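You operate a simulated robot arm through the tools that you are given. There is no shell and no other tool. Be economical: measure what you need, move in short steps, check, and stop when the job is done.

Carry out the task below with a simulated two-armed robot. There is one attempt and no reset: what you move stays moved.

JOB
Unlock the roller door and wind it up to the 80 cm mark.
Fine: padlock on the wall shelf, bolt drawn, lever on hold before winding.

It is judged by the outcome, as a careful person would: the job done as asked, and still so three seconds after it is handed in. It fails if anything else is knocked over, pushed out of place, dropped, spilled or broken.

ROBOT AND FRAMES
Two 7-joint arms with two-finger grippers on one trunk, hanging from a carriage that runs on a gantry, over the field with the corners [-2698, 849], [-2701, -431], [-1, -437], [2, 843] (x, y) and turns from -6.178 to 5.829 rad about z. Base frame: it is fixed where the carriage stands at the start and does not move with it; the origin is on the floor, on the carriage's upright axis, x ahead of it, y to its left, z up. Lengths are in mm, angles in rad, forces in N, time in s.
The left shoulder is at the start at [40, 158, 1452], the right one opposite. Each reaches about 708 mm from its shoulder. Places, roughly: blue padlock [750, 5500, 750]; door bolt [800, -400, 600]; hasp under the door bolt [800, -300, 600]; hold lever [700, -100, 1200]; wall shelf by the roller door [700, 400, 800]; yellow padlock [750, 5750, 750]. Payload 1.96 kg a hand.
The tool frame of a hand sits at the grasp point between the pads (the TCP): z along the fingers, y along the line on which they close. The tips reach 20 mm beyond it. The gripper opens to 72 mm. The gripper's body begins 38 mm behind the TCP.
Orientation is that of the tool frame in the base frame, as a unit quaternion [x, y, z, w]. With the fingers straight down and closing along the base's y, the tool's x points along the base's -x, its y along +y and its z along -z.

CONTROLS
- The arms move only by the tool send_rows. It takes "left_rows", "right_rows" or both (then of equal length, played together; a hand with none holds still); each is a list that holds one entry, the list of rows, each a list of 7 numbers: the turn, a rotation vector about the base's x, y, z in rad, then the shift along the base's x, y, z in m, then the closure, from 0 (fully open) to 1 (shut). In form: [[[ax, ay, az, dx, dy, dz, hand], ...]]. A call has 1 to 20 rows; each row shifts and turns the commanded pose from where the row before left it. Rows are played at 5 a second. More than 50 mm and 0.15 rad between two rows, or a gripper value outside its range, and nothing of the call is played. Where a pose cannot be reached the arm comes as near as it can. A force on the tool above 90 N (or 10 N above the force at the start of the call, whichever is more), or a blocked arm, ends the call early, and 0.2 s more pass. The fingers move at their own pace (about 45 mm/s each) and stop on an object; they squeeze with about 38 N. The grip force told is the motor's: it shows also when the fingers shut on nothing. Time passes only in rows, and 0.2 s behind the last, so rows that do not move let the fingers close. It gives the time, the measured TCP pose, the force on the tool (base axes), the opening and the grip force at its end, in the units of the frame above (readings bear some noise), with the torque about the TCP (base axes, N m) and any sound that the robot's microphone picked up.
- Cameras (640 x 400 px; columns grow to the right, rows downward): "scene" is now at [223.6, -5.4, 1810.8]; the picture's right is [-0.14, -0.99, 0.00], its down [-0.89, 0.12, -0.43] and it looks along [0.43, -0.06, -0.90] (base axes); focal length 256 px, centre (320, 200). "left" rides on the left gripper at [71, -19, -82] in its tool frame; the picture's right is [0.26, 0.97, 0.00], its down [-0.67, 0.18, -0.72] and it looks along [-0.69, 0.19, 0.70] (tool axes); focal length 280 px, centre (320, 200). "right" rides on the right gripper at [71, 19, -82] in its tool frame; the picture's right is [-0.26, 0.97, 0.00], its down [-0.67, -0.18, -0.72] and it looks along [-0.69, -0.19, 0.70] (tool axes); focal length 280 px, centre (320, 200). There is no depth. A picture from a camera that has moved, and an enlarged one, comes with that camera's place and axes in the base frame and with its lens. The place of the scene camera against the robot may be out by one fixed shift of up to 18 mm in any direction.
- camera(camera): a new picture of that camera. No time passes.
- lift_body(by): slides the trunk up (or, below 0, down) by that many mm; the arms and the scene camera ride with it, the base frame stays. It gives what a move gives, with no picture.
- steer(legs): drives the robot by 1 to 6 legs, each [ahead, left, turn to the left] in mm, mm and rad, along the robot's own axes; the way and the turn of a leg run together, so that a leg with both is an arc; at most 1500 mm and 3.142 rad a leg. The arms and the cameras ride along, it lands a little off, and it stops where it bumps. It keeps to its track: a leg is cut to what the track allows. It gives what a move gives.
- head_to(pan, tilt): turns the head with the scene camera to pan (to the left, within 1.501 rad either way) and tilt (down, from -0.506 to 1.204), counted from straight ahead of the robot. It gives what a move gives.
- zoom(camera, box): a new picture of the part [left, top, right, bottom] of that camera's present view, enlarged. No time passes.
- close_job(): hands the job in; it is judged then, once.

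Go step by step. Nothing tells you exact positions but the pictures and the camera data: compare them with the known pose of the tool, close in by small moves and look again before you grip or let go. The budget is 120 turns and 108 pictures, counting those below and the enlarged ones. Unless the task says otherwise, let go and move clear before handing in, and close with one line.

The tools are called after "Emit:" by a JSON object that holds its "method" and its "body". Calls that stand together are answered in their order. send_rows: Moves the arms, as the interface text tells. Its arguments: {"type":"object","properties":{"left_rows":{"type":"array","items":{"type":"array","items":{"type":"array","items":{"type":"number"}}}},"right_rows":{"type":"array","items":{"type":"array","items":{"type":"array","items":{"type":"number"}}}}},"required":[]} The other tools are called the same way: lift_body (by) slides the trunk up or down; steer (legs) drives the base; head_to (pan, tilt) turns the head that bears the scene camera; camera (camera) takes a picture; zoom (camera, box) takes an enlarged picture of a part of a camera's view; close_job () hands the job in.

At the start:

```text
t: 0.0
left_eef_pos: [366.4, 34.1, 1441.6]
left_ee_rot: [0.001, 1.0, 0.0, 0.001]
left_wrist_force: [0.0, 0.5, 0.2]
left_torque: [-0.02, 0.0, -0.01]
left_width: 72.1
left_finger_force: 0.0
right_eef_pos: [436.6, -278.7, 1409.1]
right_ee_rot: [0.0, 1.0, 0.0, 0.001]
right_wrist_force: [0.5, -0.5, 0.4]
right_torque: [0.01, 0.01, 0.02]
right_width: 72.0
right_finger_force: 0.0
trunk travel left (down, up): [-775.0, 65.0]
robot x, y, heading: [-0.1, -1.3, -0.001]
head pan, tilt: [-0.136, 1.127]
```

scene: 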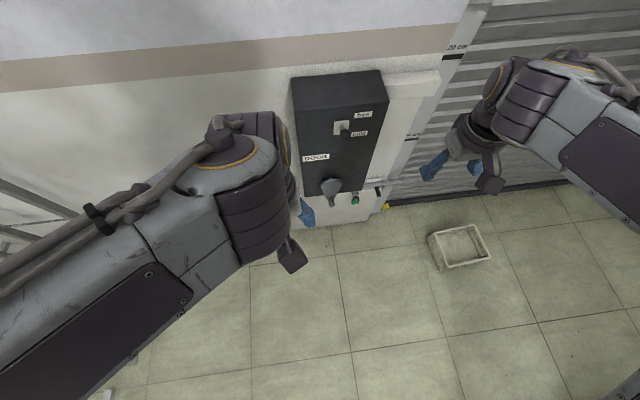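
right: 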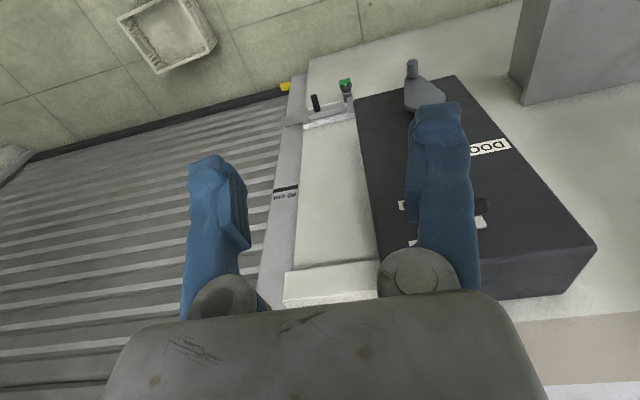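
left: 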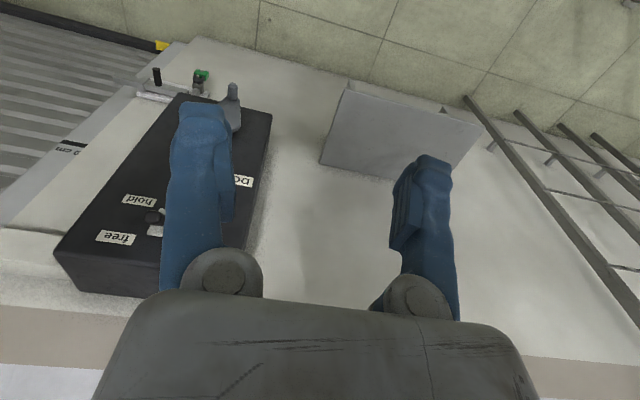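

I see a black winch box with a hold/free lever and a crank, a bolt with a green thing below it, and a grey shelf to the left. I'll look around with the head first.

Emit:
{"method": "head_to", "body": {"pan": -0.2, "tilt": 0.75}}

Emit:
{"method": "camera", "body": {"camera": "scene"}}

Emit:
{"method": "zoom", "body": {"camera": "right", "box": [260, 50, 480, 190]}}

```text
t: 0.8
left_eef_pos: [367.5, 33.1, 1440.4]
left_ee_rot: [-0.001, 1.0, 0.0, 0.001]
left_wrist_force: [-0.6, -0.4, 0.2]
left_torque: [-0.02, 0.03, 0.01]
left_width: 72.1
left_finger_force: 0.1
right_eef_pos: [436.0, -278.9, 1409.3]
right_ee_rot: [0.0, 1.0, 0.0, 0.001]
right_wrist_force: [0.1, 0.3, -0.7]
right_torque: [-0.01, 0.01, 0.02]
right_width: 72.2
right_finger_force: 0.1
trunk travel left (down, up): [-775.0, 65.0]
robot x, y, heading: [-2.4, 0.4, -0.003]
head pan, tilt: [-0.201, 0.75]
```

```text
104 pictures are left
camera scene: at [244.1, -13.5, 1838.2], right [-0.2, -0.98, 0.0], down [-0.67, 0.14, -0.73], along [0.72, -0.15, -0.68], focal length 256 px, centre (320, 200)
```

scene: 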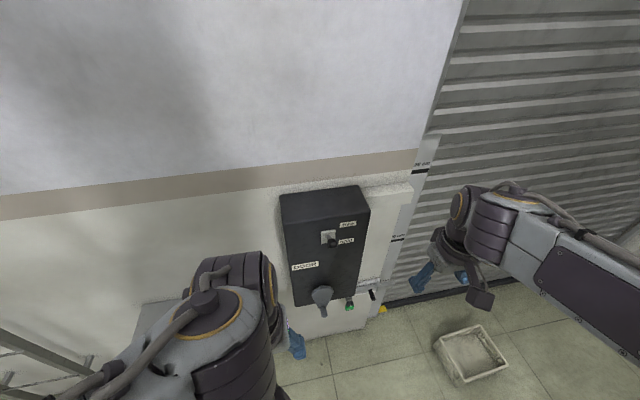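

```text
2.86 times, centred on (370, 120) of right
camera zoom: at [364.7, -260.7, 1491.6], right [0.26, 0.97, 0.0], down [0.67, -0.18, 0.72], along [0.69, -0.19, -0.7], focal length 801 px, centre (177, 429)
```

zoom: 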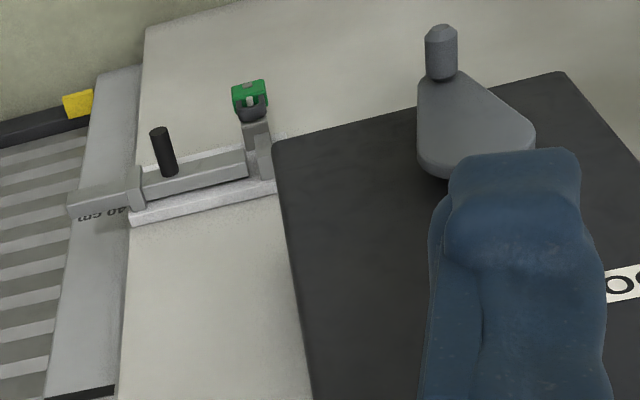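

The padlock in the hasp looks green and the bolt is shot into the door guide. I'll lower the trunk to see these from closer to their own height.

Emit:
{"method": "lift_body", "body": {"by": -450}}

Emit:
{"method": "head_to", "body": {"pan": -0.2, "tilt": 0.6}}

Emit:
{"method": "camera", "body": {"camera": "scene"}}

Emit:
{"method": "camera", "body": {"camera": "right"}}

Emit:
{"method": "camera", "body": {"camera": "left"}}

```text
refused: -450 is not a number from -400 to 400
```

```text
t: 1.6
left_eef_pos: [366.7, 34.5, 1442.1]
left_ee_rot: [0.0, 1.0, 0.0, 0.001]
left_wrist_force: [-1.0, 1.0, -0.4]
left_torque: [-0.04, 0.0, -0.01]
left_width: 71.6
left_finger_force: 0.0
right_eef_pos: [436.4, -278.6, 1409.0]
right_ee_rot: [0.0, 1.0, -0.001, 0.0]
right_wrist_force: [0.4, -0.1, 0.7]
right_torque: [0.0, 0.0, 0.0]
right_width: 72.2
right_finger_force: 0.1
trunk travel left (down, up): [-775.0, 65.0]
robot x, y, heading: [-1.5, 0.9, -0.001]
head pan, tilt: [-0.201, 0.6]
```

```text
102 pictures are left
camera scene: at [249.5, -14.6, 1851.1], right [-0.2, -0.98, 0.0], down [-0.55, 0.11, -0.82], along [0.81, -0.16, -0.57], focal length 256 px, centre (320, 200)
```

scene: 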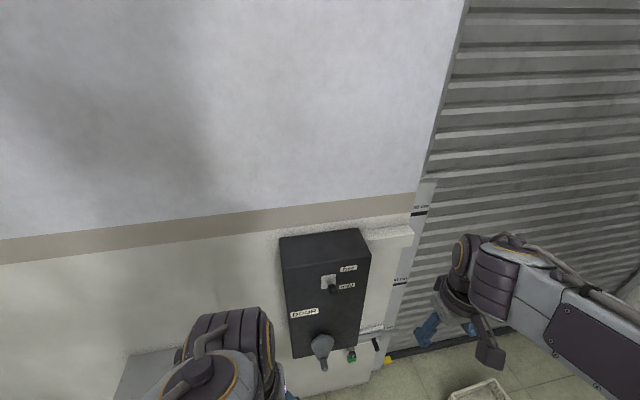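

```text
101 pictures are left
camera right: at [364.7, -260.7, 1491.6], right [0.26, 0.97, 0.0], down [0.67, -0.18, 0.72], along [0.69, -0.19, -0.7], focal length 280 px, centre (320, 200)
```

right: 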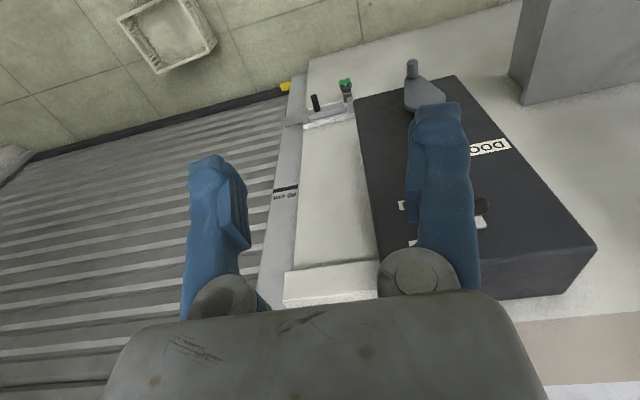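

```text
100 pictures are left
camera left: at [296.3, 13.7, 1521.6], right [-0.26, 0.97, 0.0], down [0.67, 0.18, 0.72], along [0.69, 0.19, -0.7], focal length 280 px, centre (320, 200)
```

left: 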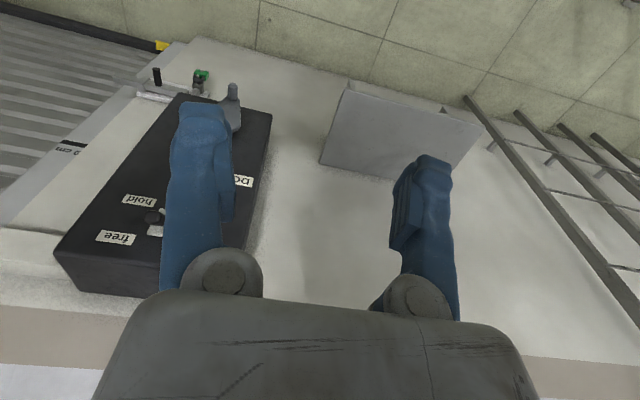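

The padlock triangulates to about (790, -285, 527). I'll lower the trunk by 400 and look at the fixtures from closer.

Emit:
{"method": "lift_body", "body": {"by": -400}}

Emit:
{"method": "camera", "body": {"camera": "scene"}}

Emit:
{"method": "camera", "body": {"camera": "right"}}

Emit:
{"method": "camera", "body": {"camera": "left"}}

```text
t: 5.4
left_eef_pos: [365.9, 33.9, 1040.0]
left_ee_rot: [0.0, 1.0, 0.0, 0.0]
left_wrist_force: [-0.5, 0.4, -0.5]
left_torque: [0.0, 0.02, 0.0]
left_width: 71.9
left_finger_force: 0.0
right_eef_pos: [435.6, -278.1, 1008.7]
right_ee_rot: [0.0, 1.0, 0.001, 0.0]
right_wrist_force: [0.8, 0.4, -0.1]
right_torque: [0.04, 0.01, 0.01]
right_width: 71.7
right_finger_force: 0.1
trunk travel left (down, up): [-375.0, 465.0]
robot x, y, heading: [-2.6, -2.2, 0.002]
head pan, tilt: [-0.201, 0.6]
```

```text
99 pictures are left
camera scene: at [249.5, -14.6, 1451.2], right [-0.2, -0.98, 0.0], down [-0.55, 0.11, -0.83], along [0.81, -0.16, -0.56], focal length 256 px, centre (320, 200)
```

scene: 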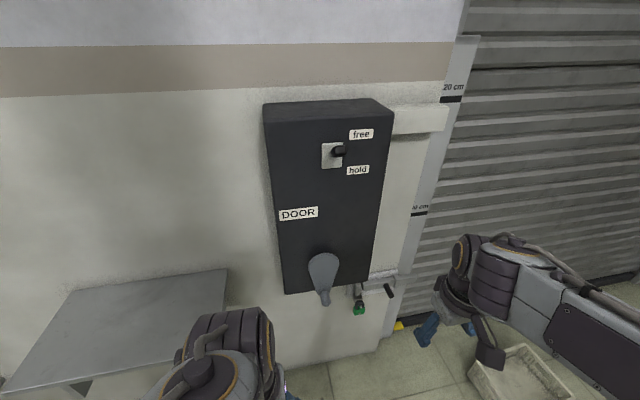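

```text
98 pictures are left
camera right: at [364.7, -260.7, 1091.7], right [0.26, 0.97, 0.0], down [0.67, -0.18, 0.72], along [0.69, -0.19, -0.7], focal length 280 px, centre (320, 200)
```

right: 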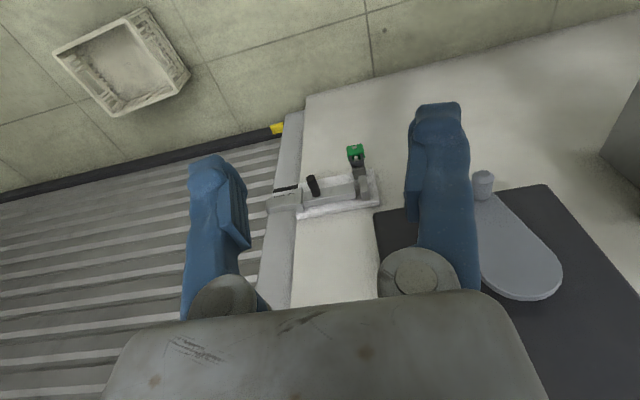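

```text
97 pictures are left
camera left: at [296.3, 13.7, 1121.7], right [-0.26, 0.97, 0.0], down [0.67, 0.18, 0.72], along [0.69, 0.19, -0.7], focal length 280 px, centre (320, 200)
```

left: 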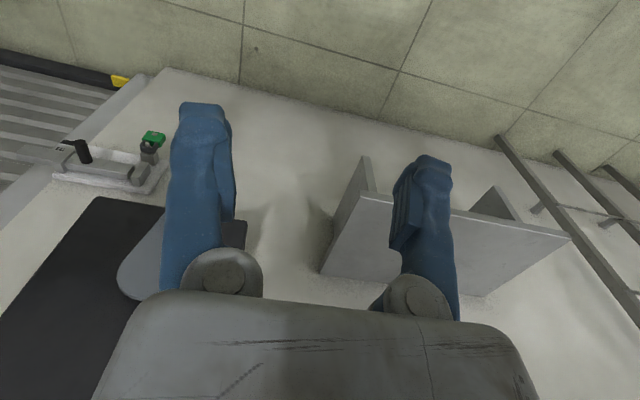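

The panel, lever, crank and bolt are in view. I'll enlarge the details.

Emit:
{"method": "zoom", "body": {"camera": "scene", "box": [300, 230, 440, 330]}}

Emit:
{"method": "zoom", "body": {"camera": "scene", "box": [300, 110, 400, 190]}}

Emit:
{"method": "zoom", "body": {"camera": "right", "box": [260, 120, 400, 220]}}

Emit:
{"method": "zoom", "body": {"camera": "left", "box": [40, 110, 180, 210]}}

```text
4.00 times, centred on (370, 280) of scene
camera zoom: at [249.5, -14.6, 1451.2], right [-0.2, -0.98, 0.0], down [-0.55, 0.11, -0.83], along [0.81, -0.16, -0.56], focal length 1026 px, centre (120, -120)
```

zoom: 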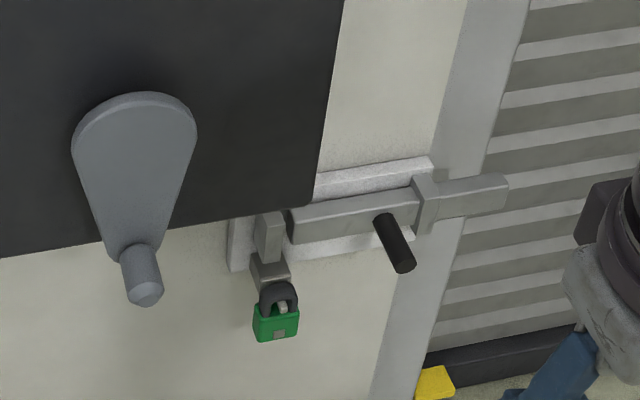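

```text
5.00 times, centred on (350, 150) of scene
camera zoom: at [249.5, -14.6, 1451.2], right [-0.2, -0.98, 0.0], down [-0.55, 0.11, -0.83], along [0.81, -0.16, -0.56], focal length 1282 px, centre (170, 450)
```

zoom: 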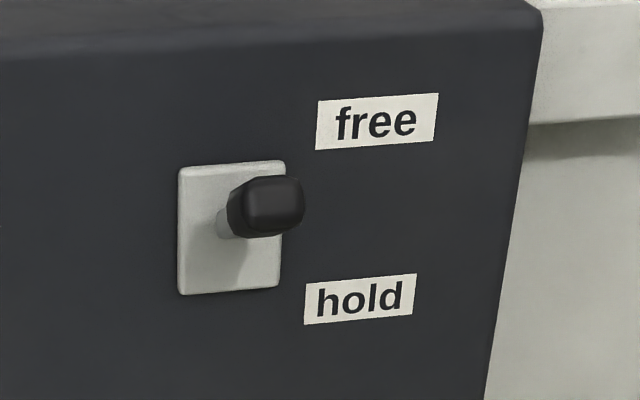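

```text
4.00 times, centred on (330, 170) of right
camera zoom: at [364.7, -260.7, 1091.7], right [0.26, 0.97, 0.0], down [0.67, -0.18, 0.72], along [0.69, -0.19, -0.7], focal length 1122 px, centre (280, 320)
```

zoom: 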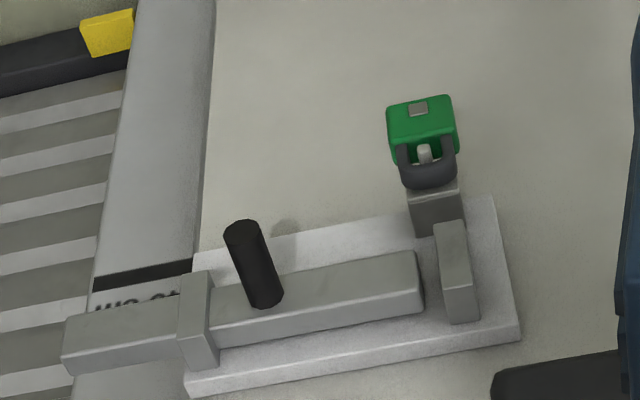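

```text
4.00 times, centred on (110, 160) of left
camera zoom: at [296.3, 13.7, 1121.7], right [-0.26, 0.97, 0.0], down [0.67, 0.18, 0.72], along [0.69, 0.19, -0.7], focal length 1122 px, centre (1160, 360)
```

zoom: 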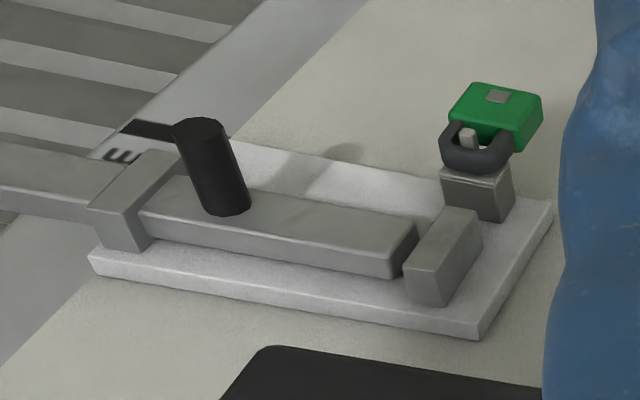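

The padlock is beyond the right arm's reach with the base facing ahead, since x is already at its limit. I'll shift right and turn left, so the right shoulder comes nearer the wall, then lower the trunk.

Emit:
{"method": "steer", "body": {"legs": [[0, -230, 0], [0, 0, 1.2]]}}

Emit:
{"method": "lift_body", "body": {"by": -300}}

Emit:
{"method": "head_to", "body": {"pan": -1.3, "tilt": 0.6}}

Emit:
{"method": "camera", "body": {"camera": "scene"}}

Emit:
{"method": "camera", "body": {"camera": "right"}}

```text
t: 10.1
left_eef_pos: [106.1, 125.3, 1041.9]
left_ee_rot: [-0.557, 0.831, 0.0, 0.0]
left_wrist_force: [0.2, 0.9, -0.5]
left_torque: [-0.01, -0.04, 0.02]
left_width: 72.1
left_finger_force: 0.1
right_eef_pos: [422.8, 70.0, 1009.2]
right_ee_rot: [-0.558, 0.83, 0.0, 0.0]
right_wrist_force: [-0.1, 0.1, -0.5]
right_torque: [0.02, 0.0, 0.02]
right_width: 72.0
right_finger_force: 0.0
trunk travel left (down, up): [-375.0, 465.0]
robot x, y, heading: [-1.7, -226.9, 1.182]
head pan, tilt: [-0.201, 0.6]
```

```text
t: 13.1
left_eef_pos: [108.2, 124.1, 740.7]
left_ee_rot: [-0.556, 0.831, 0.0, 0.0]
left_wrist_force: [0.2, 0.1, 0.6]
left_torque: [-0.02, -0.04, -0.02]
left_width: 72.0
left_finger_force: 0.0
right_eef_pos: [422.7, 71.0, 707.9]
right_ee_rot: [-0.557, 0.831, 0.001, 0.0]
right_wrist_force: [0.2, 0.6, -0.1]
right_torque: [-0.02, 0.02, 0.0]
right_width: 72.0
right_finger_force: 0.1
trunk travel left (down, up): [-75.0, 765.0]
robot x, y, heading: [-0.8, -227.4, 1.18]
head pan, tilt: [-0.201, 0.6]
```

```text
t: 14.4
left_eef_pos: [107.5, 124.7, 741.1]
left_ee_rot: [-0.557, 0.831, 0.0, 0.0]
left_wrist_force: [0.7, -0.1, 0.4]
left_torque: [-0.04, 0.01, -0.01]
left_width: 71.7
left_finger_force: 0.0
right_eef_pos: [422.7, 70.4, 708.8]
right_ee_rot: [-0.557, 0.831, 0.0, 0.0]
right_wrist_force: [0.0, -1.4, 0.5]
right_torque: [0.0, 0.03, -0.01]
right_width: 72.0
right_finger_force: 0.1
trunk travel left (down, up): [-75.0, 765.0]
robot x, y, heading: [2.7, -225.8, 1.179]
head pan, tilt: [-1.3, 0.6]
```

```text
92 pictures are left
camera scene: at [150.9, -86.8, 1151.2], right [-0.12, -0.99, 0.0], down [-0.56, 0.07, -0.83], along [0.82, -0.1, -0.56], focal length 256 px, centre (320, 200)
```

scene: 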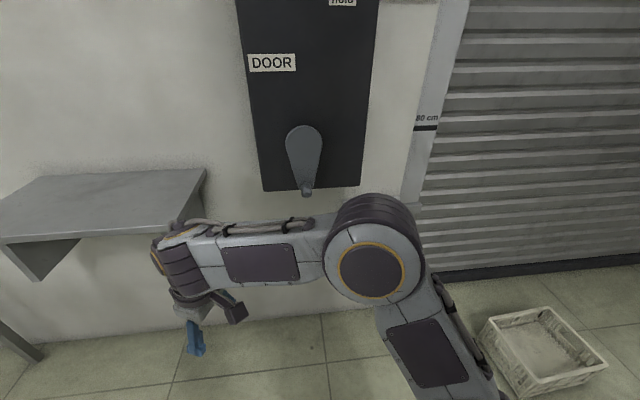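

```text
91 pictures are left
camera right: at [377.9, 10.9, 791.6], right [-0.79, 0.61, 0.0], down [0.42, 0.55, 0.72], along [0.44, 0.57, -0.7], focal length 280 px, centre (320, 200)
```

right: 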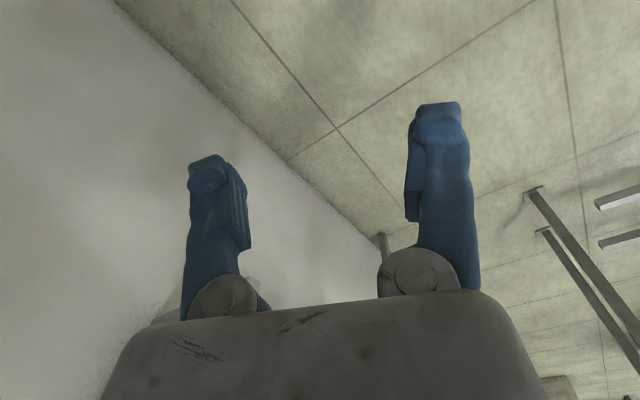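

The right hand is now beside the wall. I'll undo the yaw, then pitch the fingers forward while bringing the hand in front of the hasp, well clear of the wall.

Emit:
{"method": "send_rows", "body": {"right_rows": [[[0, 0, -0.147, 0, -0.03, -0.01, 0], [0, 0, -0.147, 0, -0.03, -0.01, 0], [0, 0, -0.147, 0, -0.03, -0.01, 0], [0, 0, -0.147, 0, -0.03, -0.01, 0], [0, 0, -0.147, 0, -0.03, -0.01, 0], [0, 0, -0.147, 0, -0.03, -0.01, 0], [0, 0, -0.147, 0, -0.03, -0.01, 0], [0, 0, -0.147, 0, -0.03, -0.01, 0]]]}}

Emit:
{"method": "camera", "body": {"camera": "scene"}}

```text
t: 16.2
left_eef_pos: [107.3, 124.5, 741.9]
left_ee_rot: [-0.557, 0.83, 0.0, 0.0]
left_wrist_force: [0.2, -0.4, -0.5]
left_torque: [-0.02, 0.01, 0.0]
left_width: 72.0
left_finger_force: 0.1
right_eef_pos: [410.0, -116.4, 609.2]
right_ee_rot: [-0.002, 1.0, -0.001, 0.001]
right_wrist_force: [0.4, -0.4, 0.2]
right_torque: [0.01, -0.02, 0.02]
right_width: 72.2
right_finger_force: 0.0
right hand out of reach, approached as far as the arm can: row 6, 7, 8
trunk travel left (down, up): [-75.0, 765.0]
robot x, y, heading: [-1.7, -223.8, 1.183]
head pan, tilt: [-1.3, 0.6]
```

```text
90 pictures are left
camera scene: at [150.7, -87.2, 1151.1], right [-0.12, -0.99, 0.0], down [-0.56, 0.07, -0.82], along [0.82, -0.1, -0.57], focal length 256 px, centre (320, 200)
```

scene: 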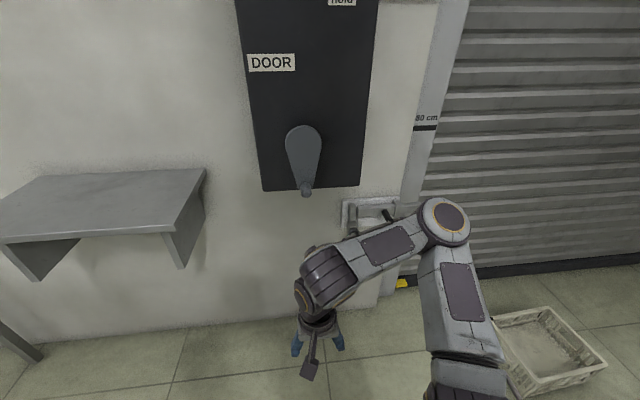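

The fingers point down and are square to the wall. Now I'll pitch them forward while easing towards the padlock's column.

Emit:
{"method": "send_rows", "body": {"right_rows": [[[0, -0.1428, 0, 0.012, -0.01, -0.005, 0], [0, -0.1428, 0, 0.012, -0.01, -0.005, 0], [0, -0.1428, 0, 0.012, -0.01, -0.005, 0], [0, -0.1428, 0, 0.012, -0.01, -0.005, 0], [0, -0.1428, 0, 0.012, -0.01, -0.005, 0], [0, -0.1428, 0, 0.012, -0.01, -0.005, 0], [0, -0.1428, 0, 0.012, -0.01, -0.005, 0], [0, -0.1428, 0, 0.012, -0.01, -0.005, 0], [0, -0.1428, 0, 0.012, -0.01, -0.005, 0], [0, -0.1428, 0, 0.012, -0.01, -0.005, 0], [0, -0.1428, 0, 0.012, -0.01, -0.005, 0]]]}}

Emit:
{"method": "camera", "body": {"camera": "scene"}}

Emit:
{"method": "camera", "body": {"camera": "right"}}

```text
t: 18.6
left_eef_pos: [106.2, 123.7, 741.7]
left_ee_rot: [-0.557, 0.831, 0.0, 0.001]
left_wrist_force: [-0.3, -0.4, -0.2]
left_torque: [-0.01, 0.0, 0.01]
left_width: 71.9
left_finger_force: 0.1
right_eef_pos: [572.3, -197.1, 545.3]
right_ee_rot: [-0.002, 0.707, -0.001, 0.707]
right_wrist_force: [-0.3, -0.7, -0.7]
right_torque: [0.02, -0.02, 0.0]
right_width: 71.9
right_finger_force: 0.0
right hand out of reach, approached as far as the arm can: row 1, 3, 4, 5, 6
trunk travel left (down, up): [-75.0, 765.0]
robot x, y, heading: [-0.1, -224.0, 1.177]
head pan, tilt: [-1.3, 0.6]
```

```text
89 pictures are left
camera scene: at [150.7, -87.4, 1151.1], right [-0.12, -0.99, 0.0], down [-0.56, 0.07, -0.83], along [0.82, -0.1, -0.56], focal length 256 px, centre (320, 200)
```

scene: 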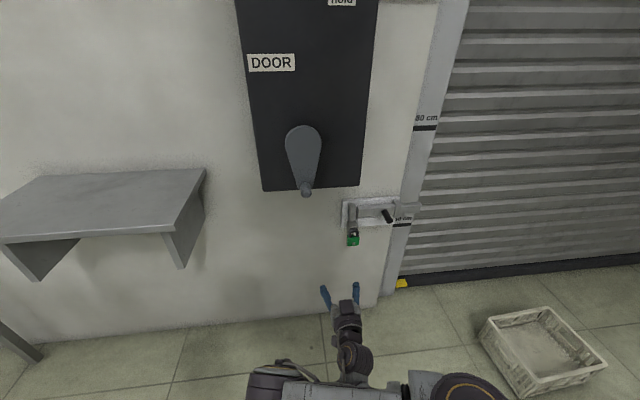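

```text
88 pictures are left
camera right: at [489.9, -178.9, 475.5], right [0.0, 0.97, 0.26], down [-0.72, -0.18, 0.67], along [0.7, -0.18, 0.69], focal length 280 px, centre (320, 200)
```

right: 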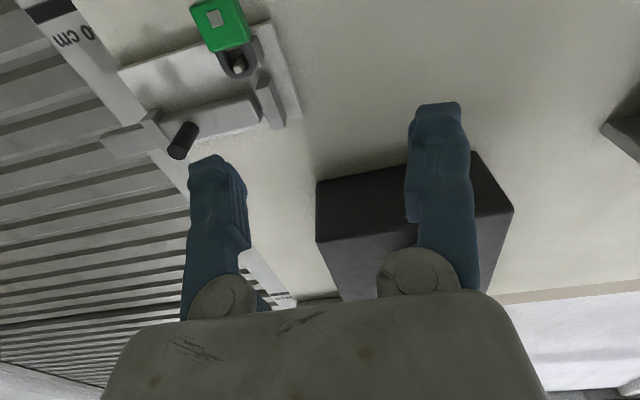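

That posture works well. I'll enlarge the padlock in both views.

Emit:
{"method": "zoom", "body": {"camera": "scene", "box": [325, 185, 425, 250]}}

Emit:
{"method": "zoom", "body": {"camera": "right", "box": [100, 0, 310, 160]}}

```text
6.15 times, centred on (375, 218) of scene
camera zoom: at [150.7, -87.4, 1151.1], right [-0.12, -0.99, 0.0], down [-0.56, 0.07, -0.83], along [0.82, -0.1, -0.56], focal length 1578 px, centre (-18, 92)
```

zoom: 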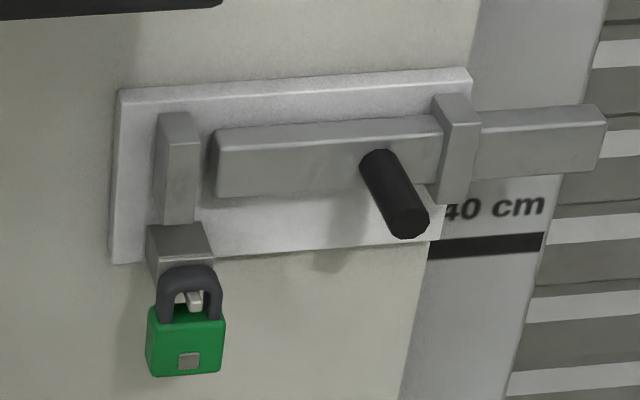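

```text
2.50 times, centred on (205, 80) of right
camera zoom: at [489.9, -178.9, 475.5], right [0.0, 0.97, 0.26], down [-0.72, -0.18, 0.67], along [0.7, -0.18, 0.69], focal length 701 px, centre (608, 500)
```

zoom: 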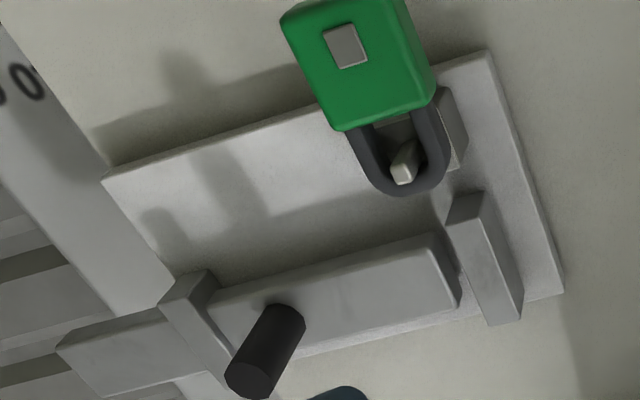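

The padlock hangs by its shackle on an up-tipped peg: front face about x=792, y=-287, body centre z about 522. I'll lower the trunk the rest of the way for reach and come up in front of it.

Emit:
{"method": "lift_body", "body": {"by": -75}}

Emit:
{"method": "send_rows", "body": {"right_rows": [[[0, 0, 0, 0.032, -0.0225, 0.014, 0], [0, 0, 0, 0.032, -0.0225, 0.014, 0], [0, 0, 0, 0.032, -0.0225, 0.014, 0], [0, 0, 0, 0.032, -0.0225, 0.014, 0]]]}}

Emit:
{"method": "camera", "body": {"camera": "scene"}}

Emit:
{"method": "camera", "body": {"camera": "right"}}

```text
t: 19.7
left_eef_pos: [107.3, 124.5, 666.9]
left_ee_rot: [-0.556, 0.831, 0.0, 0.0]
left_wrist_force: [-0.1, -0.2, -0.1]
left_torque: [-0.02, 0.04, 0.0]
left_width: 71.7
left_finger_force: 0.1
right_eef_pos: [572.7, -195.7, 471.0]
right_ee_rot: [-0.002, 0.707, -0.001, 0.707]
right_wrist_force: [0.1, 0.2, 0.0]
right_torque: [-0.01, -0.02, 0.04]
right_width: 71.6
right_finger_force: 0.1
trunk travel left (down, up): [0.0, 840.0]
robot x, y, heading: [-2.8, -228.6, 1.18]
head pan, tilt: [-1.3, 0.6]
```

```text
t: 20.7
left_eef_pos: [109.0, 124.3, 666.5]
left_ee_rot: [-0.557, 0.831, 0.0, 0.001]
left_wrist_force: [-0.2, -0.7, -0.1]
left_torque: [0.02, 0.05, 0.0]
left_width: 72.0
left_finger_force: 0.1
right_eef_pos: [701.3, -290.2, 528.6]
right_ee_rot: [-0.003, 0.707, -0.002, 0.708]
right_wrist_force: [0.8, -0.1, -0.3]
right_torque: [-0.01, -0.01, 0.01]
right_width: 72.0
right_finger_force: 0.2
trunk travel left (down, up): [0.0, 840.0]
robot x, y, heading: [-2.9, -225.2, 1.178]
head pan, tilt: [-1.3, 0.6]
```

```text
85 pictures are left
camera scene: at [152.7, -87.8, 1076.3], right [-0.12, -0.99, 0.0], down [-0.56, 0.07, -0.83], along [0.82, -0.1, -0.56], focal length 256 px, centre (320, 200)
```

scene: 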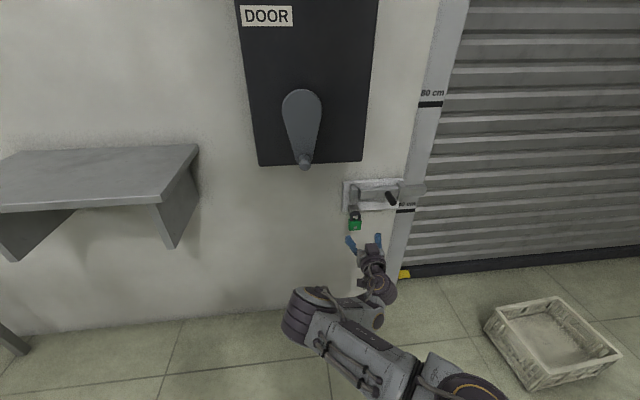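

```text
84 pictures are left
camera right: at [618.9, -272.5, 458.6], right [0.0, 0.97, 0.26], down [-0.72, -0.18, 0.67], along [0.7, -0.18, 0.69], focal length 280 px, centre (320, 200)
```

right: 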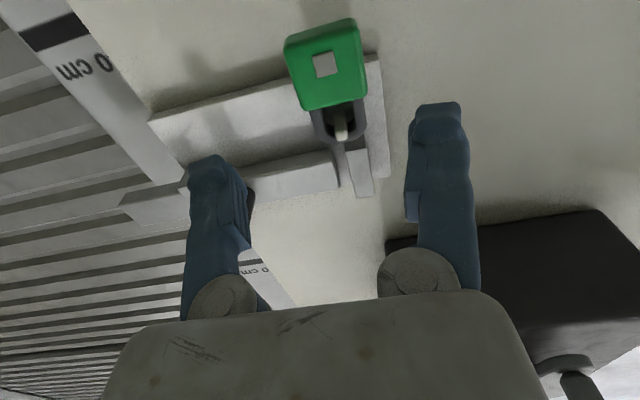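

From two hand views the padlock's front face is at x≈776, centre y≈-285, z≈521, body about 40 wide. I'll slide the open fingers around it.

Emit:
{"method": "send_rows", "body": {"right_rows": [[[0, 0, 0, 0.022, 0.0012, -0.002, 0], [0, 0, 0, 0.022, 0.0012, -0.002, 0], [0, 0, 0, 0.022, 0.0012, -0.002, 0], [0, 0, 0, 0.022, 0.0012, -0.002, 0]]]}}

Emit:
{"method": "camera", "body": {"camera": "right"}}

Emit:
{"method": "zoom", "body": {"camera": "scene", "box": [310, 160, 430, 240]}}

```text
t: 21.7
left_eef_pos: [108.7, 124.3, 666.8]
left_ee_rot: [-0.557, 0.831, 0.0, 0.0]
left_wrist_force: [-0.2, -1.2, 0.1]
left_torque: [-0.02, 0.04, 0.01]
left_width: 72.1
left_finger_force: 0.2
right_eef_pos: [790.9, -283.4, 521.0]
right_ee_rot: [-0.003, 0.707, -0.002, 0.707]
right_wrist_force: [0.3, 0.2, 0.5]
right_torque: [0.0, -0.03, -0.01]
right_width: 71.8
right_finger_force: 0.0
trunk travel left (down, up): [0.0, 840.0]
robot x, y, heading: [-2.2, -224.0, 1.184]
head pan, tilt: [-1.3, 0.6]
```

```text
83 pictures are left
camera right: at [708.6, -266.8, 450.3], right [0.0, 0.97, 0.25], down [-0.72, -0.18, 0.68], along [0.7, -0.18, 0.69], focal length 280 px, centre (320, 200)
```

right: 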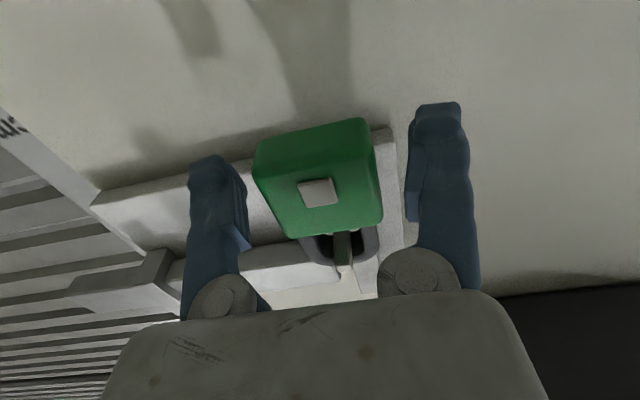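

```text
5.00 times, centred on (370, 200) of scene
camera zoom: at [151.9, -87.2, 1076.3], right [-0.12, -0.99, 0.0], down [-0.56, 0.07, -0.83], along [0.82, -0.1, -0.56], focal length 1282 px, centre (70, 200)
```

zoom: 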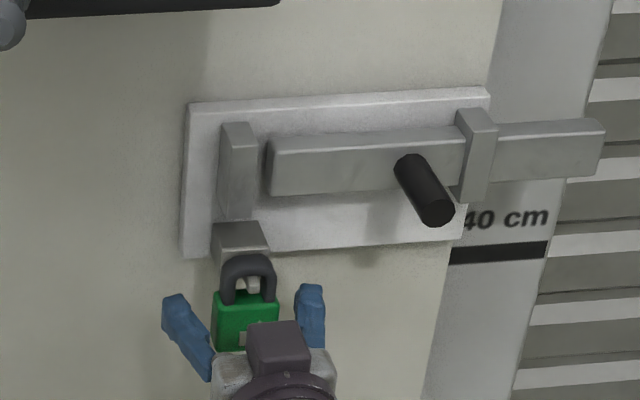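

The fingers straddle the padlock. I'll close on it.

Emit:
{"method": "send_rows", "body": {"right_rows": [[[0, 0, 0, 0, 0, 0, 1], [0, 0, 0, 0, 0, 0, 1], [0, 0, 0, 0, 0, 0, 1], [0, 0, 0, 0, 0, 0, 1]]]}}

Emit:
{"method": "zoom", "body": {"camera": "scene", "box": [330, 190, 400, 240]}}

```text
t: 22.7
left_eef_pos: [107.8, 124.6, 667.3]
left_ee_rot: [-0.557, 0.83, 0.0, 0.0]
left_wrist_force: [-0.9, 0.2, -0.1]
left_torque: [0.01, 0.0, 0.01]
left_width: 72.1
left_finger_force: 0.0
right_eef_pos: [790.2, -284.6, 519.3]
right_ee_rot: [-0.002, 0.707, -0.002, 0.707]
right_wrist_force: [2.3, 1.2, -1.4]
right_torque: [0.0, -0.08, 0.01]
right_width: 38.6
right_finger_force: 38.3
trunk travel left (down, up): [0.0, 840.0]
robot x, y, heading: [3.1, -226.7, 1.185]
head pan, tilt: [-1.3, 0.6]
```

```text
8.00 times, centred on (365, 215) of scene
camera zoom: at [151.2, -86.6, 1076.2], right [-0.12, -0.99, 0.0], down [-0.56, 0.07, -0.83], along [0.82, -0.1, -0.56], focal length 2051 px, centre (-40, 80)
```

zoom: 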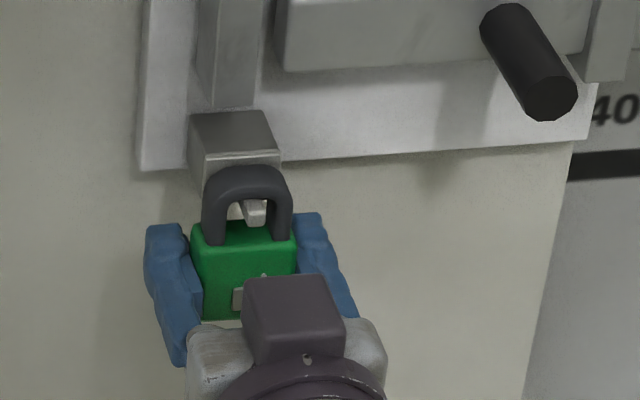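

It's gripped firmly. I'll lift in small steps to raise the shackle over the peg's tip.

Emit:
{"method": "send_rows", "body": {"right_rows": [[[0, 0, 0, 0, 0, 0.003, 1], [0, 0, 0, 0, 0, 0.003, 1], [0, 0, 0, 0, 0, 0.003, 1]]]}}

Emit:
{"method": "zoom", "body": {"camera": "scene", "box": [330, 190, 400, 240]}}

Emit:
{"method": "zoom", "body": {"camera": "right", "box": [220, 100, 430, 300]}}

```text
t: 23.5
left_eef_pos: [107.1, 125.5, 665.9]
left_ee_rot: [-0.558, 0.83, 0.0, -0.001]
left_wrist_force: [0.5, -0.6, -0.8]
left_torque: [-0.02, -0.03, -0.01]
left_width: 72.0
left_finger_force: 0.1
right_eef_pos: [788.8, -282.1, 527.3]
right_ee_rot: [-0.003, 0.707, -0.003, 0.707]
right_wrist_force: [4.2, -0.9, -6.5]
right_torque: [-0.01, -0.06, 0.0]
right_width: 38.7
right_finger_force: 38.5
trunk travel left (down, up): [0.0, 840.0]
robot x, y, heading: [-3.4, -229.3, 1.186]
head pan, tilt: [-1.3, 0.6]
```

```text
8.00 times, centred on (365, 215) of scene
camera zoom: at [151.1, -87.1, 1076.1], right [-0.12, -0.99, 0.0], down [-0.56, 0.07, -0.83], along [0.82, -0.1, -0.56], focal length 2051 px, centre (-40, 80)
```

zoom: 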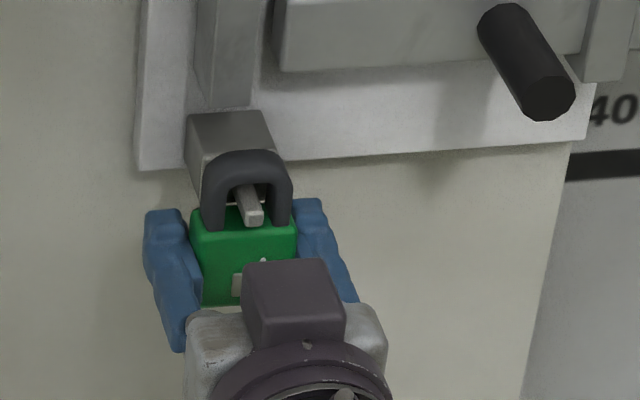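

```text
2.00 times, centred on (325, 200) of right
camera zoom: at [706.5, -265.6, 458.0], right [0.0, 0.97, 0.26], down [-0.72, -0.18, 0.68], along [0.7, -0.18, 0.69], focal length 561 px, centre (310, 200)
```

zoom: 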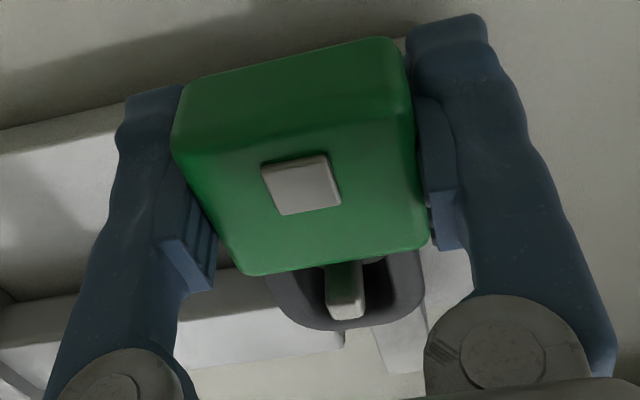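

The shackle is now well above the peg. I'll draw it out gently.

Emit:
{"method": "send_rows", "body": {"right_rows": [[[0, 0, 0, -0.004, 0, 0.0, 1], [0, 0, 0, -0.004, 0, 0.0, 1], [0, 0, 0, -0.004, 0, 0, 1]]]}}

Emit:
{"method": "zoom", "body": {"camera": "scene", "box": [330, 190, 400, 240]}}

```text
t: 24.3
left_eef_pos: [108.9, 123.5, 666.2]
left_ee_rot: [-0.556, 0.831, -0.001, 0.0]
left_wrist_force: [-0.1, 0.9, -0.4]
left_torque: [-0.02, -0.03, 0.01]
left_width: 72.4
left_finger_force: 0.0
right_eef_pos: [777.0, -282.1, 528.6]
right_ee_rot: [-0.002, 0.707, -0.004, 0.707]
right_wrist_force: [5.1, -3.2, -5.0]
right_torque: [-0.03, -0.11, -0.03]
right_width: 38.5
right_finger_force: 38.1
trunk travel left (down, up): [0.0, 840.0]
robot x, y, heading: [5.0, -223.4, 1.181]
head pan, tilt: [-1.3, 0.6]
```

```text
8.00 times, centred on (365, 215) of scene
camera zoom: at [151.7, -87.5, 1076.2], right [-0.12, -0.99, 0.0], down [-0.56, 0.07, -0.83], along [0.82, -0.1, -0.56], focal length 2051 px, centre (-40, 80)
```

zoom: 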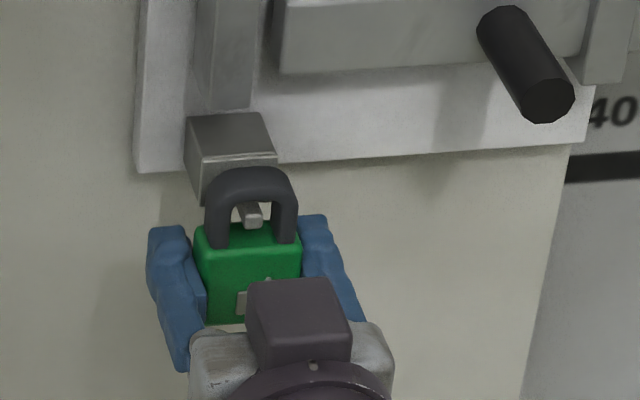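

It slides with little resistance, so I'll keep drawing it straight out.

Emit:
{"method": "send_rows", "body": {"right_rows": [[[0, 0, 0, -0.006, 0, 0.0, 1], [0, 0, 0, -0.006, 0, 0.0, 1], [0, 0, 0, -0.006, 0, 0, 1], [0, 0, 0, -0.006, 0, 0, 1]]]}}

Emit:
{"method": "zoom", "body": {"camera": "scene", "box": [330, 190, 400, 240]}}

```text
t: 25.3
left_eef_pos: [105.6, 125.0, 665.3]
left_ee_rot: [-0.557, 0.83, 0.0, 0.0]
left_wrist_force: [0.0, 0.0, -1.1]
left_torque: [-0.01, -0.02, 0.01]
left_width: 72.0
left_finger_force: 0.1
right_eef_pos: [751.2, -281.6, 526.8]
right_ee_rot: [-0.002, 0.707, -0.003, 0.707]
right_wrist_force: [0.5, -0.5, -1.1]
right_torque: [-0.02, 0.0, 0.0]
right_width: 38.6
right_finger_force: 37.9
trunk travel left (down, up): [0.0, 840.0]
robot x, y, heading: [1.1, -229.1, 1.184]
head pan, tilt: [-1.3, 0.6]
```

```text
8.00 times, centred on (365, 215) of scene
camera zoom: at [150.6, -86.7, 1076.1], right [-0.12, -0.99, 0.0], down [-0.56, 0.07, -0.82], along [0.82, -0.1, -0.57], focal length 2051 px, centre (-40, 80)
```

zoom: 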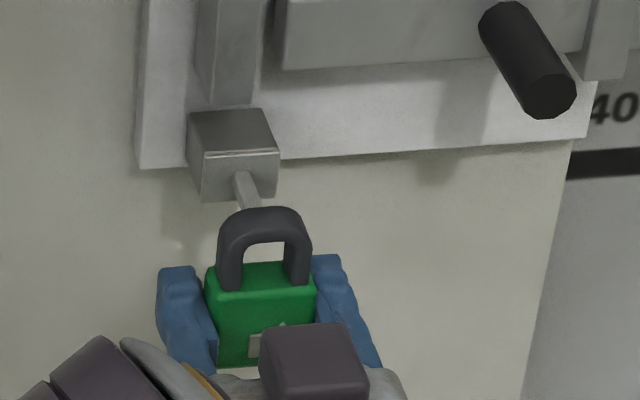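

The padlock is free in the hand. I'll pull well back from the wall, raise the trunk and look to the left towards the shelf before driving.

Emit:
{"method": "send_rows", "body": {"right_rows": [[[0, 0, 0, -0.04, 0, 0, 1], [0, 0, 0, -0.04, 0, 0, 1], [0, 0, 0, -0.04, 0, 0, 1], [0, 0, 0, -0.04, 0, 0, 1], [0, 0, 0, -0.04, 0, 0, 1]]]}}

Emit:
{"method": "lift_body", "body": {"by": 400}}

Emit:
{"method": "head_to", "body": {"pan": -0.6, "tilt": 0.6}}

Emit:
{"method": "camera", "body": {"camera": "scene"}}

```text
t: 26.5
left_eef_pos: [104.7, 123.5, 665.6]
left_ee_rot: [-0.557, 0.83, 0.001, -0.001]
left_wrist_force: [0.4, 0.6, -1.3]
left_torque: [-0.03, -0.01, -0.01]
left_width: 71.8
left_finger_force: 0.1
right_eef_pos: [550.0, -280.3, 526.3]
right_ee_rot: [-0.003, 0.707, -0.002, 0.707]
right_wrist_force: [0.0, -0.8, -0.3]
right_torque: [0.0, 0.01, 0.0]
right_width: 38.5
right_finger_force: 37.9
trunk travel left (down, up): [0.0, 840.0]
robot x, y, heading: [1.3, -226.7, 1.187]
head pan, tilt: [-1.3, 0.6]
```

```text
t: 30.3
left_eef_pos: [106.4, 124.7, 1065.9]
left_ee_rot: [-0.556, 0.831, 0.0, 0.0]
left_wrist_force: [0.0, -0.4, -1.1]
left_torque: [-0.06, 0.02, 0.01]
left_width: 71.9
left_finger_force: 0.0
right_eef_pos: [552.7, -281.9, 924.9]
right_ee_rot: [-0.001, 0.707, -0.003, 0.707]
right_wrist_force: [0.2, 0.2, -1.0]
right_torque: [0.0, 0.0, 0.02]
right_width: 38.3
right_finger_force: 38.1
trunk travel left (down, up): [-400.0, 440.0]
robot x, y, heading: [-0.9, -224.9, 1.183]
head pan, tilt: [-1.3, 0.6]
```

```text
t: 31.4
left_eef_pos: [106.4, 124.9, 1066.1]
left_ee_rot: [-0.557, 0.831, 0.0, 0.0]
left_wrist_force: [-1.0, 0.5, 0.0]
left_torque: [0.03, 0.0, 0.0]
left_width: 72.0
left_finger_force: 0.1
right_eef_pos: [552.5, -280.7, 926.3]
right_ee_rot: [-0.002, 0.707, -0.002, 0.707]
right_wrist_force: [0.8, -0.1, -1.2]
right_torque: [-0.01, -0.03, -0.01]
right_width: 38.5
right_finger_force: 38.4
trunk travel left (down, up): [-400.0, 440.0]
robot x, y, heading: [0.2, -224.6, 1.184]
head pan, tilt: [-0.6, 0.6]
```

```text
76 pictures are left
camera scene: at [137.0, -27.9, 1476.2], right [0.55, -0.84, 0.0], down [-0.47, -0.31, -0.83], along [0.69, 0.45, -0.56], focal length 256 px, centre (320, 200)
```

scene: 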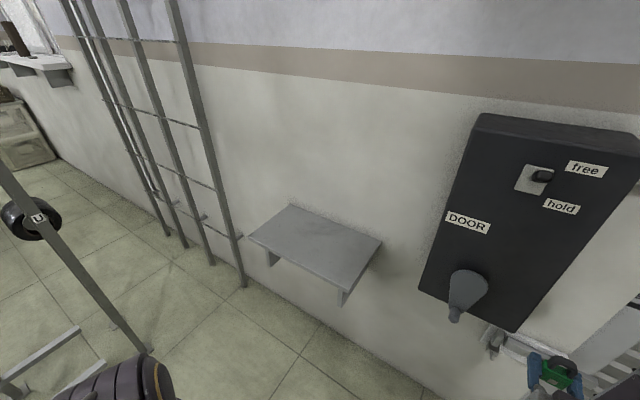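

The shelf top spans about x 590–860, y 175–600 at z≈803. I'll drive 500 mm towards it along the wall.

Emit:
{"method": "steer", "body": {"legs": [[463, 190, 0]]}}

Emit:
{"method": "head_to", "body": {"pan": -1.2, "tilt": 0.8}}

Emit:
{"method": "camera", "body": {"camera": "scene"}}

Emit:
{"method": "camera", "body": {"camera": "right"}}

```text
t: 34.3
left_eef_pos: [102.0, 614.2, 1066.2]
left_ee_rot: [-0.562, 0.827, 0.0, -0.001]
left_wrist_force: [0.8, 0.2, 0.6]
left_torque: [-0.02, 0.0, -0.02]
left_width: 71.9
left_finger_force: 0.0
right_eef_pos: [551.4, 214.7, 925.1]
right_ee_rot: [-0.005, 0.707, 0.003, 0.707]
right_wrist_force: [0.2, -0.2, -0.3]
right_torque: [0.0, -0.05, 0.01]
right_width: 38.7
right_finger_force: 37.9
trunk travel left (down, up): [-400.0, 440.0]
robot x, y, heading: [-7.1, 258.8, 1.189]
head pan, tilt: [-0.6, 0.6]
```

```text
t: 35.3
left_eef_pos: [100.6, 613.9, 1066.7]
left_ee_rot: [-0.562, 0.827, 0.0, -0.001]
left_wrist_force: [-1.2, -0.5, -0.3]
left_torque: [-0.02, 0.0, 0.02]
left_width: 72.2
left_finger_force: 0.1
right_eef_pos: [551.5, 214.1, 925.2]
right_ee_rot: [-0.007, 0.707, 0.002, 0.707]
right_wrist_force: [0.6, 0.1, -1.6]
right_torque: [0.0, -0.01, 0.02]
right_width: 38.7
right_finger_force: 38.1
trunk travel left (down, up): [-400.0, 440.0]
robot x, y, heading: [-1.8, 261.5, 1.192]
head pan, tilt: [-1.201, 0.799]
```

```text
75 pictures are left
camera scene: at [140.6, 411.7, 1459.3], right [-0.01, -1.0, 0.0], down [-0.72, 0.0, -0.7], along [0.7, 0.0, -0.72], focal length 256 px, centre (320, 200)
```

scene: 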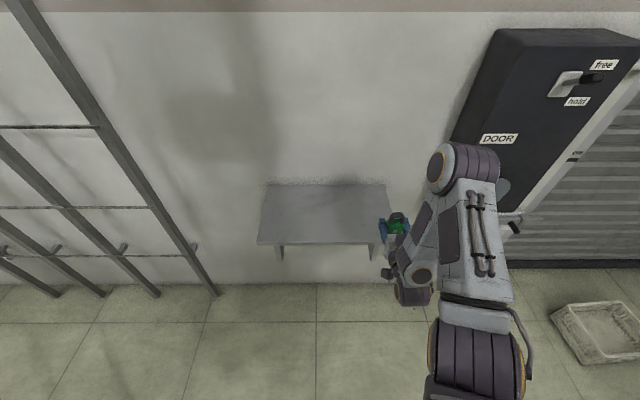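

```text
74 pictures are left
camera right: at [468.7, 230.8, 855.8], right [-0.01, 0.97, 0.26], down [-0.71, -0.19, 0.68], along [0.7, -0.17, 0.69], focal length 280 px, centre (320, 200)
```

right: 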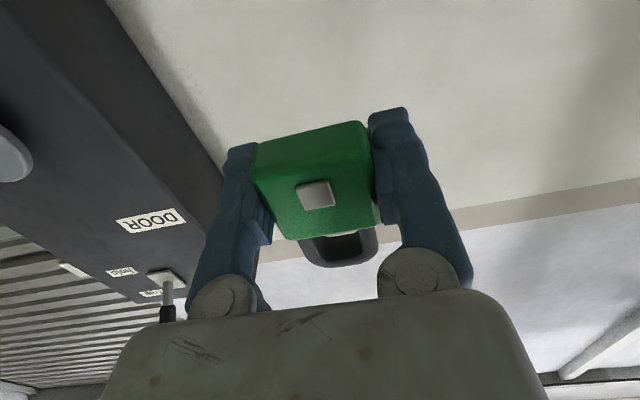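

The padlock is held above and in front of the shelf. I'll pitch the fingers about 50° down while moving over the shelf, staying some 50 mm above it.

Emit:
{"method": "send_rows", "body": {"right_rows": [[[0, 0.145, 0, 0.02, 0.019, -0.007, 1], [0, 0.145, 0, 0.02, 0.019, -0.007, 1], [0, 0.145, 0, 0.02, 0.019, -0.007, 1], [0, 0.145, 0, 0.02, 0.019, -0.007, 1], [0, 0.145, 0, 0.02, 0.019, -0.007, 1], [0, 0.145, 0, 0.02, 0.019, -0.007, 1]]]}}

Emit:
{"method": "camera", "body": {"camera": "scene"}}

Emit:
{"method": "camera", "body": {"camera": "right"}}

```text
t: 36.7
left_eef_pos: [101.8, 615.0, 1067.1]
left_ee_rot: [-0.562, 0.827, 0.0, 0.0]
left_wrist_force: [0.7, 0.0, -0.4]
left_torque: [-0.01, 0.04, -0.02]
left_width: 72.2
left_finger_force: 0.1
right_eef_pos: [577.0, 351.3, 855.8]
right_ee_rot: [-0.006, 0.918, 0.006, 0.398]
right_wrist_force: [-0.2, 0.6, -1.1]
right_torque: [0.0, 0.0, 0.0]
right_width: 38.6
right_finger_force: 38.0
right hand out of reach, approached as far as the arm can: row 2, 3, 4, 5
trunk travel left (down, up): [-400.0, 440.0]
robot x, y, heading: [-0.9, 261.4, 1.19]
head pan, tilt: [-1.201, 0.799]
```

```text
73 pictures are left
camera scene: at [140.4, 412.1, 1459.4], right [-0.01, -1.0, 0.0], down [-0.72, 0.01, -0.7], along [0.7, 0.0, -0.72], focal length 256 px, centre (320, 200)
```

scene: 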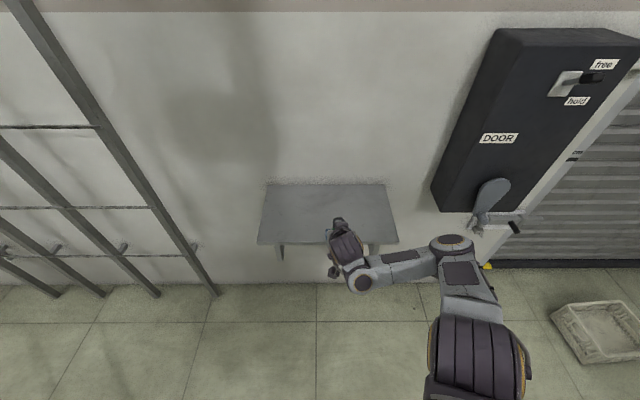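

```text
72 pictures are left
camera right: at [468.4, 368.8, 861.2], right [0.16, 0.97, 0.2], down [-0.06, -0.19, 0.98], along [0.98, -0.17, 0.02], focal length 280 px, centre (320, 200)
```

right: 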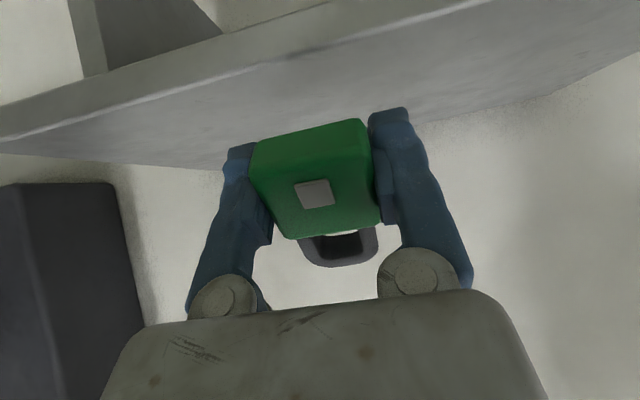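

I need to go about 110 mm further in over the shelf, keeping height.

Emit:
{"method": "send_rows", "body": {"right_rows": [[[0, 0, 0, 0.027, -0.004, 0.0, 1], [0, 0, 0, 0.027, -0.004, 0.0, 1], [0, 0, 0, 0.027, -0.004, 0.0, 1], [0, 0, 0, 0.027, -0.004, 0.0, 1]]]}}

Emit:
{"method": "camera", "body": {"camera": "scene"}}

Emit:
{"method": "camera", "body": {"camera": "right"}}

```text
t: 37.7
left_eef_pos: [100.8, 612.8, 1067.8]
left_ee_rot: [-0.562, 0.827, 0.0, 0.0]
left_wrist_force: [-0.3, -0.1, 0.6]
left_torque: [0.01, 0.0, 0.03]
left_width: 72.1
left_finger_force: 0.0
right_eef_pos: [636.7, 339.0, 855.4]
right_ee_rot: [-0.006, 0.917, 0.006, 0.4]
right_wrist_force: [-0.8, 0.2, -0.4]
right_torque: [0.01, 0.0, -0.01]
right_width: 38.7
right_finger_force: 38.4
right hand out of reach, approached as far as the arm can: row 3, 4
trunk travel left (down, up): [-400.0, 440.0]
robot x, y, heading: [-1.8, 260.4, 1.195]
head pan, tilt: [-1.201, 0.799]
```

```text
71 pictures are left
camera scene: at [140.5, 411.6, 1459.3], right [-0.01, -1.0, 0.0], down [-0.72, 0.01, -0.7], along [0.7, 0.0, -0.72], focal length 256 px, centre (320, 200)
```

scene: 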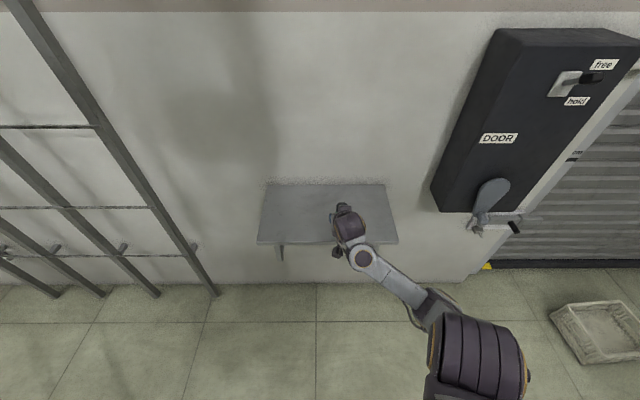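

```text
70 pictures are left
camera right: at [528.0, 355.4, 860.3], right [0.17, 0.97, 0.2], down [-0.06, -0.19, 0.98], along [0.98, -0.17, 0.03], focal length 280 px, centre (320, 200)
```

right: 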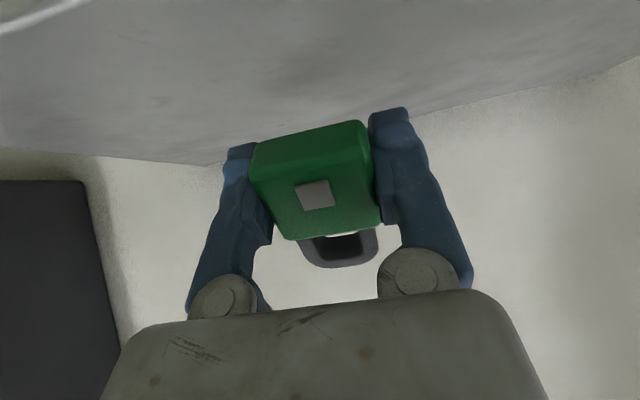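

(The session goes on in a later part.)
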